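You operate a simulated robot arm through the tools that you are given. There is no shell and no other tool. Be economical: measure what you need, move in short steps, check, and stop when the job is done.

Carry out the task below with a simulated robot arm. There is one attempt and no reset: what you move stays moved.

TASK
Take the spool of green thread and leave it on the thin yellow folder.
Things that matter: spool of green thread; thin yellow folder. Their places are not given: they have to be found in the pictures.

It is judged by the outcome, as a careful person would: the job done as asked, and still so three seconds after it is handed in. It fails if anything else is knocked over, pushed out of place, dropped, spilled or broken.

THE ROBOT
A 6-joint arm with a two-finger parallel gripper, fixed in place. Base frame: the origin is at the foot of the arm, x ahead of it, y to its left, z up; the work surface is at about z = 0.78. Lengths are in m, angles in rad, forces in N, time in s.
With the tool pointing down near the work surface it reaches from about 0.26 to 0.68 m from the base axis. Its first joint turns from -1.152 to 1.152 rad. Payload 2.9 kg.
Tool frame: the origin (TCP) lies between the finger pads and is the grasp point; the fingertips stand 0.03 m ahead of it; z points along the fingers, y is the line along which they close. The gripper opens to 0.11 m. The fingers are 0.02 m wide and 0.01 m thick; the gripper's body (0.048 by 0.112 m) begins 0.055 m behind the TCP.
Orientation is that of the tool frame in the base frame, as a unit quaternion [w, x, y, z]. With the fingers straight down and closing along the base's y, the tool's x points along the base's -x, its y along +y and its z along -z.

THE INTERFACE
- The arm moves only by the tool move_arm. Its argument "deltas" is text: rows parted by semicolons, each of 7 numbers parted by spaces: the shift along the tool's x, y, z in units of 400 mm (1.0 is 400 mm), then the turn, a rotation vector about the tool's x, y, z in units of 45 degrees (1.0 is 45 degrees), then the finger opening in m, from 0 to 0.11. In form: x y z rx ry rz hand; .... A call has 1 to 20 rows; each row is the pose to reach, as a shift and turn from the pose commanded when the call began, along the tool's axes at that moment. A call with a number of a shift or a turn outside -1 to 1 is refused whole. A row lasts 0.2 s, in which the tool goes at most 0.05 m and 0.15 rad; a call with a longer step from one row to the next is refused whole, and so is a gripper value outside its range. A pose out of reach is approached as far as the arm can. The call stops where the force on the tool passes 40 N (or 10 N more than at its start, if that is more) or the arm is blocked; 0.2 s more then pass. The fingers move at their own pace (about 0.108 m/s each) and stop on an object; they squeeze with about 23 N. The grip force told is the motor's: it shows also when the fingers shut on nothing. Time passes only in rows, and 0.2 s behind the last, so rows that repeat a pose let the fingers close. It gives the time, the measured TCP pose, the force on the tool (base axes), the opening and the grip force at its end, in the units of the frame above (readings bear some noise).
- Cameras (640 x 400 px; columns grow to the right, rows downward): "scene" is fixed at [0.0949, 0.4627, 1.3735]; the picture's right is [-0.45, -0.90, 0.00], its down [-0.60, 0.30, -0.74] and it looks along [0.67, -0.33, -0.67] (base axes); focal length 358 px, centre (320, 200). "wrist" rides on the gripper at [-0.036, 0, -0.057] in the tool frame; the picture's right is [0.00, -1.00, 0.00], its down [0.97, 0.00, -0.24] and it looks along [0.24, 0.00, 0.97] (tool axes); focal length 218 px, centre (320, 200).
- get_image(camera): a new picture of that camera. No time passes.
- measure_at(camera, pixels): for up to 12 pixels [column, row] of the newest picture of that camera ("zoom" is the newest enlarged one), the place [x, y, z] in the base frame of the surface seen there, good to about 0.003 m. No time passes.
- enlarge(camera, box): a new picture of the part [left, top, right, bottom] of that camera's present view, enlarged. No time passes.
- finish_job(): hands the job in; it is judged then, once.

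Work in short steps. Measure before you move; look again where a grasp or a placing could have gone wrong, and mend it. You have 60 turns and 16 pictures in all, the two below and enlarged ones among them. Open the gripper and draw the arm clear of the work before you hand the job in, unless the task says otherwise; then end with one line.

The tools are called after "Emit:" as name(argument=value, ...) on one line, values as JSON. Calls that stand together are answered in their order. move_arm: Moves the arm, as the interface text tells. Its arguments: {"type":"object","properties":{"deltas":{"type":"string"}},"required":["deltas"]} The other tools are called the same way: get_image (camera) takes a picture; measure_at (camera, pixels) gives the place of the surface under pixels of a picture; enlarge (camera, box) takes an enlarged picture of a part of a camera's view; finish_job () hands the job in.

At the start:

```text
t: 0.0
ee_pos: [0.2773, 0.2978, 1.1207]
tool_rot: [0.0, 0.001, 1.0, 0.0]
wrist_force: [-0.4, -0.5, 0.4]
gripper_width: 0.1099
grasp_force: 0.1
```

scene: 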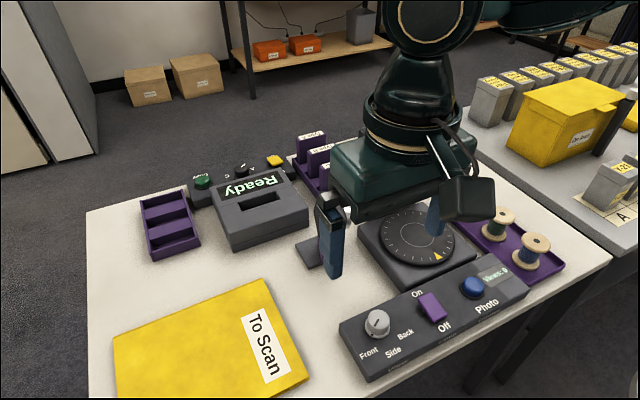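
wrist: 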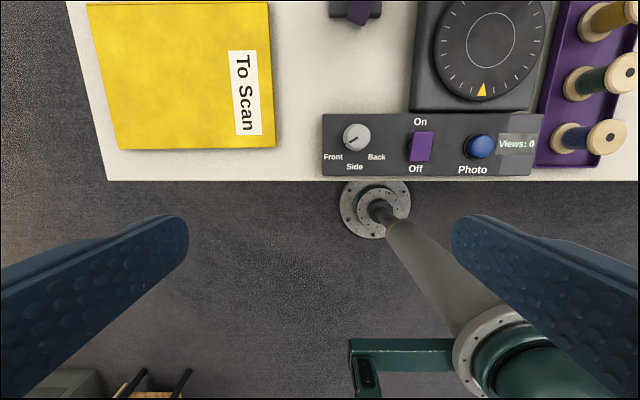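

The wrist view shows three spools in the purple tray (green one near (590,78)) and the yellow folder at (180,75). I measure them.

Emit:
enlarge(camera="wrist", box=[520, 0, 640, 180])

Emit:
measure_at(camera="wrist", pixels=[[608, 78], [622, 74], [574, 85], [590, 80], [605, 137], [625, 15], [545, 160], [95, 5], [118, 148], [272, 145], [268, 5], [180, 75]])

Emit:
enlarge(camera="scene", box=[400, 160, 600, 300])

```text
2.22 times, centred on (580, 90) of wrist
```

zoom: 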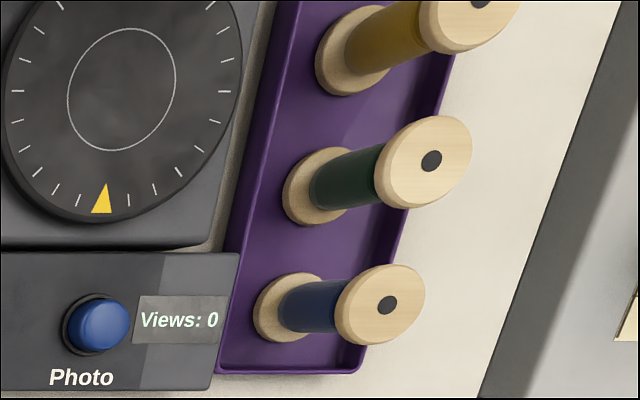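

```text
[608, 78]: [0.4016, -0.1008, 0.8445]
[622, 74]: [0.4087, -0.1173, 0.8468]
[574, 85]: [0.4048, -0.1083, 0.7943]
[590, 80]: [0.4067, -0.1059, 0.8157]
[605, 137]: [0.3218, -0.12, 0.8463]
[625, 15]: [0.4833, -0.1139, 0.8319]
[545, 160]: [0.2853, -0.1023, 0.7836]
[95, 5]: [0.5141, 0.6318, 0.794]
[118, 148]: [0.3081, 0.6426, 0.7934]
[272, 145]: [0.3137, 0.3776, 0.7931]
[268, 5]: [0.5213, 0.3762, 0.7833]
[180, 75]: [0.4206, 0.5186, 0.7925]
```

```text
2.86 times, centred on (500, 230) of scene
```

zoom: 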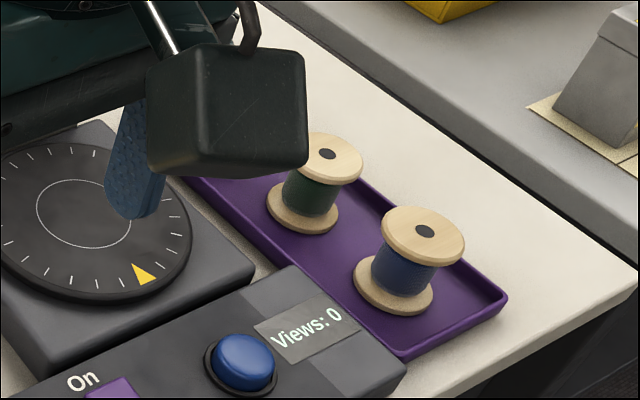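

Emit:
measure_at(camera="zoom", pixels=[[326, 154], [315, 175], [355, 165], [340, 140], [302, 215], [424, 232], [205, 186], [360, 185], [290, 268], [180, 210], [240, 255], [430, 200]])

Emit:
measure_at(camera="wrist", pixels=[[595, 78], [599, 90], [608, 95], [620, 90], [630, 75], [631, 62], [620, 54], [605, 60], [571, 100], [590, 105], [548, 100], [612, 105]])

```text
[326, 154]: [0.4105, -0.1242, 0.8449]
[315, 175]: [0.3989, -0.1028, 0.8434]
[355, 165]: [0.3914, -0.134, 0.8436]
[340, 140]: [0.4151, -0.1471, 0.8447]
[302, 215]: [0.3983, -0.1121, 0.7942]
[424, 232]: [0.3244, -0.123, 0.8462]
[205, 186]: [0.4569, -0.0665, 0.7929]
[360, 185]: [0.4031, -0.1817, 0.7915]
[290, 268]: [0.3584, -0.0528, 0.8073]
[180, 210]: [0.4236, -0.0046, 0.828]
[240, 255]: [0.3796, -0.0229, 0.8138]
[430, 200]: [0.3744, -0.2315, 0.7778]
```

```text
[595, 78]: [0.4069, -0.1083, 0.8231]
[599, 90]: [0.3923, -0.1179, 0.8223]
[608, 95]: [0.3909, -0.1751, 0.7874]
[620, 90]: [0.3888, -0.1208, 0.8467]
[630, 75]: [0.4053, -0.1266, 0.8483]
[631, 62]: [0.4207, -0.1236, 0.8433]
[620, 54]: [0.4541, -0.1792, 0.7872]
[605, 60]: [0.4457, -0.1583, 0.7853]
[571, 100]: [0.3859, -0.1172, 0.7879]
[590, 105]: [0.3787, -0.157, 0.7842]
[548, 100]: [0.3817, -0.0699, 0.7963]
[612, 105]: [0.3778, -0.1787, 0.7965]
```

Green spool's centre is about (0.408, -0.124), top 0.845, about 45 mm wide; I go above it at height first.

Emit:
move_arm(deltas="-0.035 -0.11 0 0 0 0 0.11; -0.07 -0.22 0 0 0 0 0.11; -0.105 -0.33 0 0 0 0 0.11; -0.14 -0.44 0 0 0 0 0.11; -0.175 -0.55 0 0 0 0 0.11; -0.21 -0.66 0 0 0 0 0.11; -0.245 -0.77 0 0 0 0 0.11; -0.28 -0.88 0 0 0 0 0.11; -0.3 -0.97 0.05 0 0 0 0.09; -0.3 -0.97 0.15 0 0 0 0.08; -0.3 -0.97 0.25 0 0 0 0.08")

Emit:
get_image(camera="wrist")

```text
t: 2.4
ee_pos: [0.3972, -0.0916, 1.0206]
tool_rot: [0.001, 0.0, 1.0, 0.0]
wrist_force: [0.0, -0.6, -0.7]
gripper_width: 0.0801
grasp_force: 0.1
```

```text
11 pictures are left
```

wrist: 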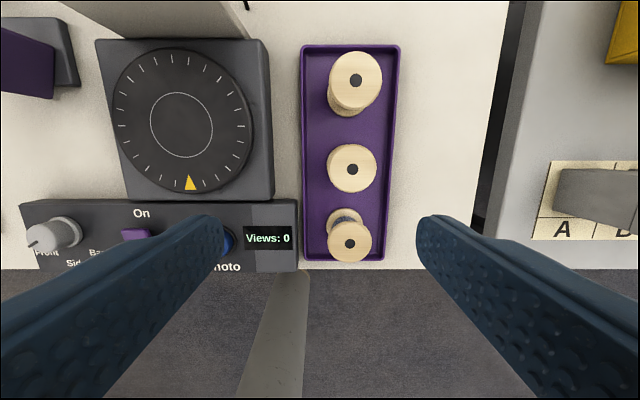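

Emit:
measure_at(camera="wrist", pixels=[[330, 169], [374, 169], [352, 148], [352, 190], [352, 160], [308, 169], [393, 169], [268, 150], [370, 224], [340, 112], [298, 220], [350, 54]])

```text
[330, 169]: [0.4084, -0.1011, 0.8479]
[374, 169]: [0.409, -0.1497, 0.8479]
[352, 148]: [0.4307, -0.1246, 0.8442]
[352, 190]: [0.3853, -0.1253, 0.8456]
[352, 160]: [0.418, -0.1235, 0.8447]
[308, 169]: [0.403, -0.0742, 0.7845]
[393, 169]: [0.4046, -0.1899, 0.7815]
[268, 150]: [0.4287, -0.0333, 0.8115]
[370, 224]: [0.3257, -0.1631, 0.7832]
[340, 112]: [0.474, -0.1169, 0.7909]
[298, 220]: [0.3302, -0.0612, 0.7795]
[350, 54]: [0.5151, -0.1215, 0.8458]
```

Spool centre refined to (0.408, -0.125), top 0.846. I centre over it and descend to TCP z≈0.821, then close.

Emit:
move_arm(deltas="-0.028 -0.084 0 0 0 0 0.075; -0.028 -0.084 0.1 0 0 0 0.075; -0.028 -0.084 0.2 0 0 0 0.075; -0.028 -0.084 0.3 0 0 0 0.075; -0.028 -0.084 0.36 0 0 0 0.075; -0.028 -0.084 0.41 0 0 0 0.075; -0.028 -0.084 0.46 0 0 0 0.075; -0.028 -0.084 0.499 0 0 0 0.075; -0.028 -0.084 0.499 0 0 0 0.075")

```text
t: 4.4
ee_pos: [0.4094, -0.1236, 0.8208]
tool_rot: [0.0, 0.0, 1.0, 0.0]
wrist_force: [-0.3, -0.5, 0.1]
gripper_width: 0.0749
grasp_force: 0.1
```

Emit:
move_arm(deltas="0 0 0 0 0 0 0.03; 0 0 0 0 0 0 0.03; 0 0 0 0 0 0 0.03; 0 0 -0.03 0 0 0 0.03; 0 0 -0.1 0 0 0 0.03; 0 0 -0.2 0 0 0 0.03; 0 0 -0.3 0 0 0 0.03; 0 0 -0.4 0 0 0 0.03")

Emit:
get_image(camera="scene")

Emit:
get_image(camera="wrist")

```text
t: 6.2
ee_pos: [0.4068, -0.1247, 0.9812]
tool_rot: [-0.001, 0.0, 1.0, 0.0]
wrist_force: [-0.1, -1.0, -1.2]
gripper_width: 0.0505
grasp_force: 22.9
```

```text
10 pictures are left
```

scene: 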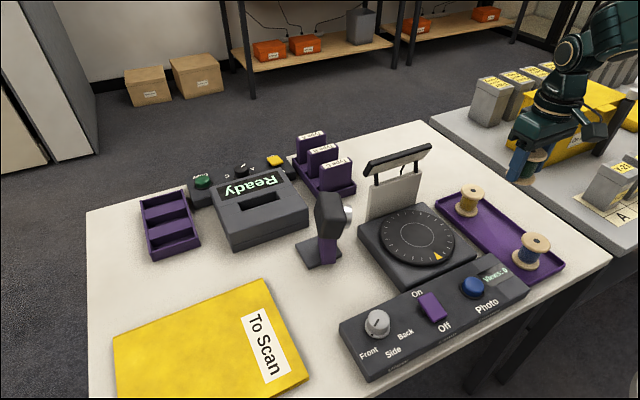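

```text
9 pictures are left
```

wrist: 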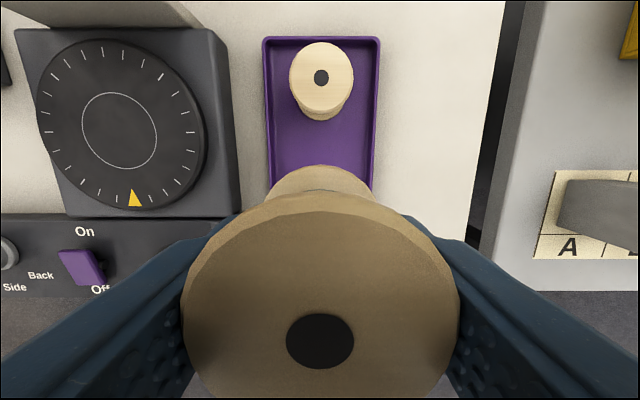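

The spool is held (width 0.0505). I check colour and obstacle heights on the way, and the folder's surface.

Emit:
enlarge(camera="scene", box=[480, 120, 580, 200])

Emit:
measure_at(camera="scene", pixels=[[330, 200], [430, 148], [372, 165], [125, 345], [260, 290], [295, 375], [200, 340], [200, 310], [240, 340], [180, 370], [220, 360], [325, 250]])

```text
5.00 times, centred on (530, 160) of scene
```

zoom: 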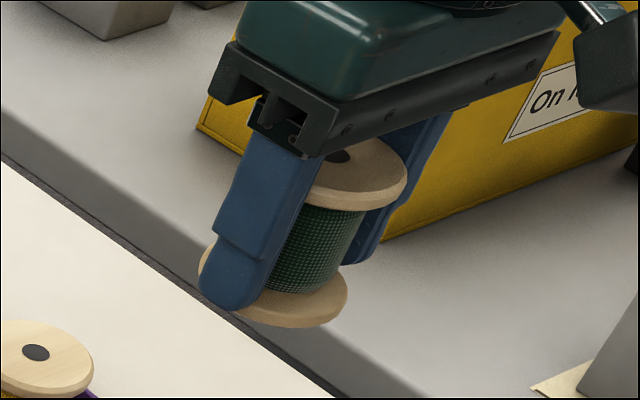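

```text
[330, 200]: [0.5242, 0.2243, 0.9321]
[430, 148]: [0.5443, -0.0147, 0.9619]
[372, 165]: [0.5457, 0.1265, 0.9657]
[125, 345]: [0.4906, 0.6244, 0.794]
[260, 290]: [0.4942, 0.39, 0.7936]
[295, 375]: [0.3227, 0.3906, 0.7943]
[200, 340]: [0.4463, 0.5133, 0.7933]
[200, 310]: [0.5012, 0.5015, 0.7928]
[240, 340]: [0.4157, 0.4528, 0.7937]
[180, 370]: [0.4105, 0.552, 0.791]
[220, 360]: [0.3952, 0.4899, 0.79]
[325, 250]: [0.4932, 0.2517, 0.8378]
```

Green thread confirmed. I lift to about z=1.05 and traverse toward the folder at (0.40, 0.48).

Emit:
move_arm(deltas="0 0 -0.09 0 0 0 0.03; 0 0 -0.18 0 0 0 0.03; 0 0.08 -0.18 0 0 0 0.03; 0 0.18 -0.18 0 0 0 0.03; 0 0.28 -0.18 0 0 0 0.03; 0 0.38 -0.18 0 0 0 0.03; 0 0.48 -0.18 0 0 0 0.03; 0 0.58 -0.18 0 0 0 0.03; 0 0.68 -0.18 0 0 0 0.03; 0 0.76 -0.18 0 0 0 0.03; 0 0.82 -0.18 0 0 0 0.03")

Emit:
move_arm(deltas="0 0.07 0 0 0 0 0.03; 0 0.17 0 0 0 0 0.03; 0 0.27 0 0 0 0 0.03; 0 0.37 0 0 0 0 0.03; 0 0.47 0 0 0 0 0.03; 0 0.57 0 0 0 0 0.03; 0.01 0.64 0 0 0 0 0.03; 0.02 0.69 0 0 0 0 0.03; 0.02 0.69 0.1 0 0 0 0.03; 0.02 0.69 0.2 0 0 0 0.03; 0.02 0.69 0.3 0 0 0 0.03; 0.02 0.69 0.38 0 0 0 0.03; 0.02 0.69 0.38 0 0 0 0.03")

Emit:
get_image(camera="scene")

```text
t: 8.6
ee_pos: [0.4074, 0.2044, 1.0518]
tool_rot: [0.0, 0.0, 1.0, 0.0]
wrist_force: [0.0, 0.2, -0.9]
gripper_width: 0.0504
grasp_force: 23.3
```

```text
t: 11.4
ee_pos: [0.4006, 0.4806, 0.8985]
tool_rot: [0.001, 0.001, 1.0, -0.001]
wrist_force: [-0.1, -0.4, -0.6]
gripper_width: 0.0506
grasp_force: 22.9
```

```text
7 pictures are left
```

scene: 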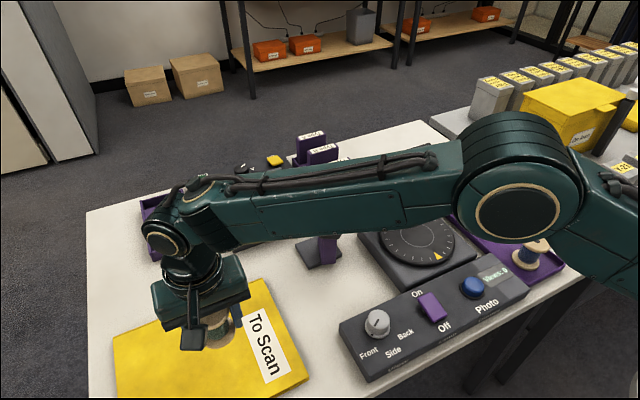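

Over the folder. I descend to TCP 0.831, slowly at the end (contact expected about 0.829).

Emit:
move_arm(deltas="0 0 0.06 0 0 0 0.03; 0 0 0.12 0 0 0 0.03; 0 0 0.15 0 0 0 0.03; 0 0 0.165 0 0 0 0.03; 0 0 0.17 0 0 0 0.03; 0 0 0.17 0 0 0 0.03")

Emit:
enlarge(camera="scene", box=[160, 270, 320, 400])

```text
t: 12.8
ee_pos: [0.399, 0.4787, 0.8327]
tool_rot: [-0.001, 0.0, 1.0, 0.0]
wrist_force: [0.2, -0.4, -0.7]
gripper_width: 0.0506
grasp_force: 22.6
```

```text
3.08 times, centred on (240, 335) of scene
```

zoom: 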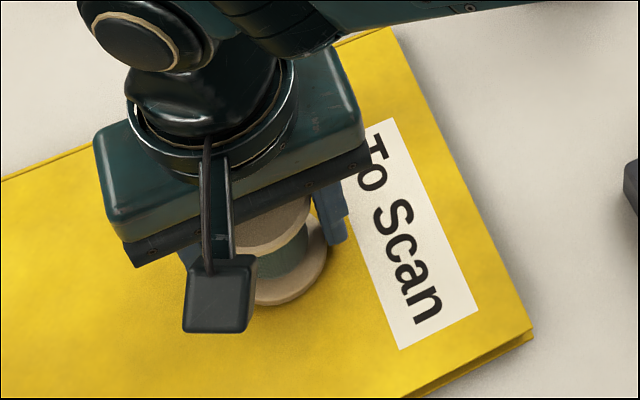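

No contact yet; I creep down in 1 mm steps until force shows.

Emit:
move_arm(deltas="0 0 0.0025 0 0 0 0.03; 0 0 0.005 0 0 0 0.03; 0 0 0.0075 0 0 0 0.03")

```text
t: 13.6
ee_pos: [0.4, 0.4806, 0.8297]
tool_rot: [0.0, 0.0, 1.0, 0.0]
wrist_force: [-2.0, -1.4, 5.7]
gripper_width: 0.0505
grasp_force: 23.3
```

Contact (about 6 N). Release, then rise straight up.

Emit:
move_arm(deltas="0 0 0 0 0 0 0.056; 0 0 0 0 0 0 0.065; 0 0 0 0 0 0 0.08; 0 0 0 0 0 0 0.08; 0 0 -0.05 0 0 0 0.08; 0 0 -0.12 0 0 0 0.08; 0 0 -0.22 0 0 0 0.08; 0 0 -0.32 0 0 0 0.08; 0 0 -0.42 0 0 0 0.08; 0 0 -0.52 0 0 0 0.08; 0 -0.1 -0.52 0 0 0 0.08; 0 -0.2 -0.52 0 0 0 0.08; 0 -0.3 -0.52 0 0 0 0.08; 0 -0.4 -0.52 0 0 0 0.08")

Emit:
get_image(camera="scene")

```text
t: 16.6
ee_pos: [0.4002, 0.32, 1.0379]
tool_rot: [0.0, 0.0, 1.0, -0.001]
wrist_force: [0.0, -0.5, -0.1]
gripper_width: 0.0799
grasp_force: 0.0
```

```text
5 pictures are left
```

scene: 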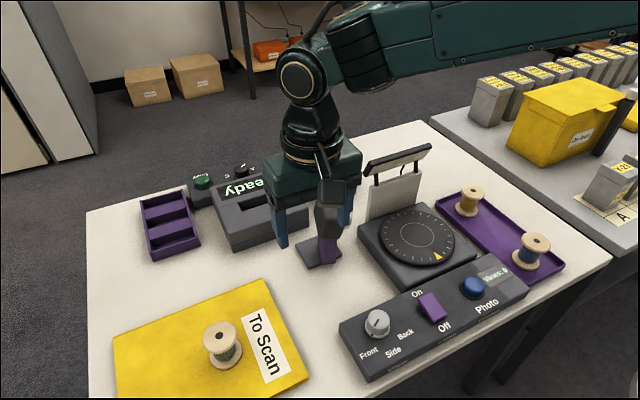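

The green spool stands upright on the folder, nothing else has moved, and the arm is clear. Handing in.

Emit:
finish_job()

```text
The job is handed in.
```

The spool of green thread is standing upright on the thin yellow folder, and nothing else was moved.
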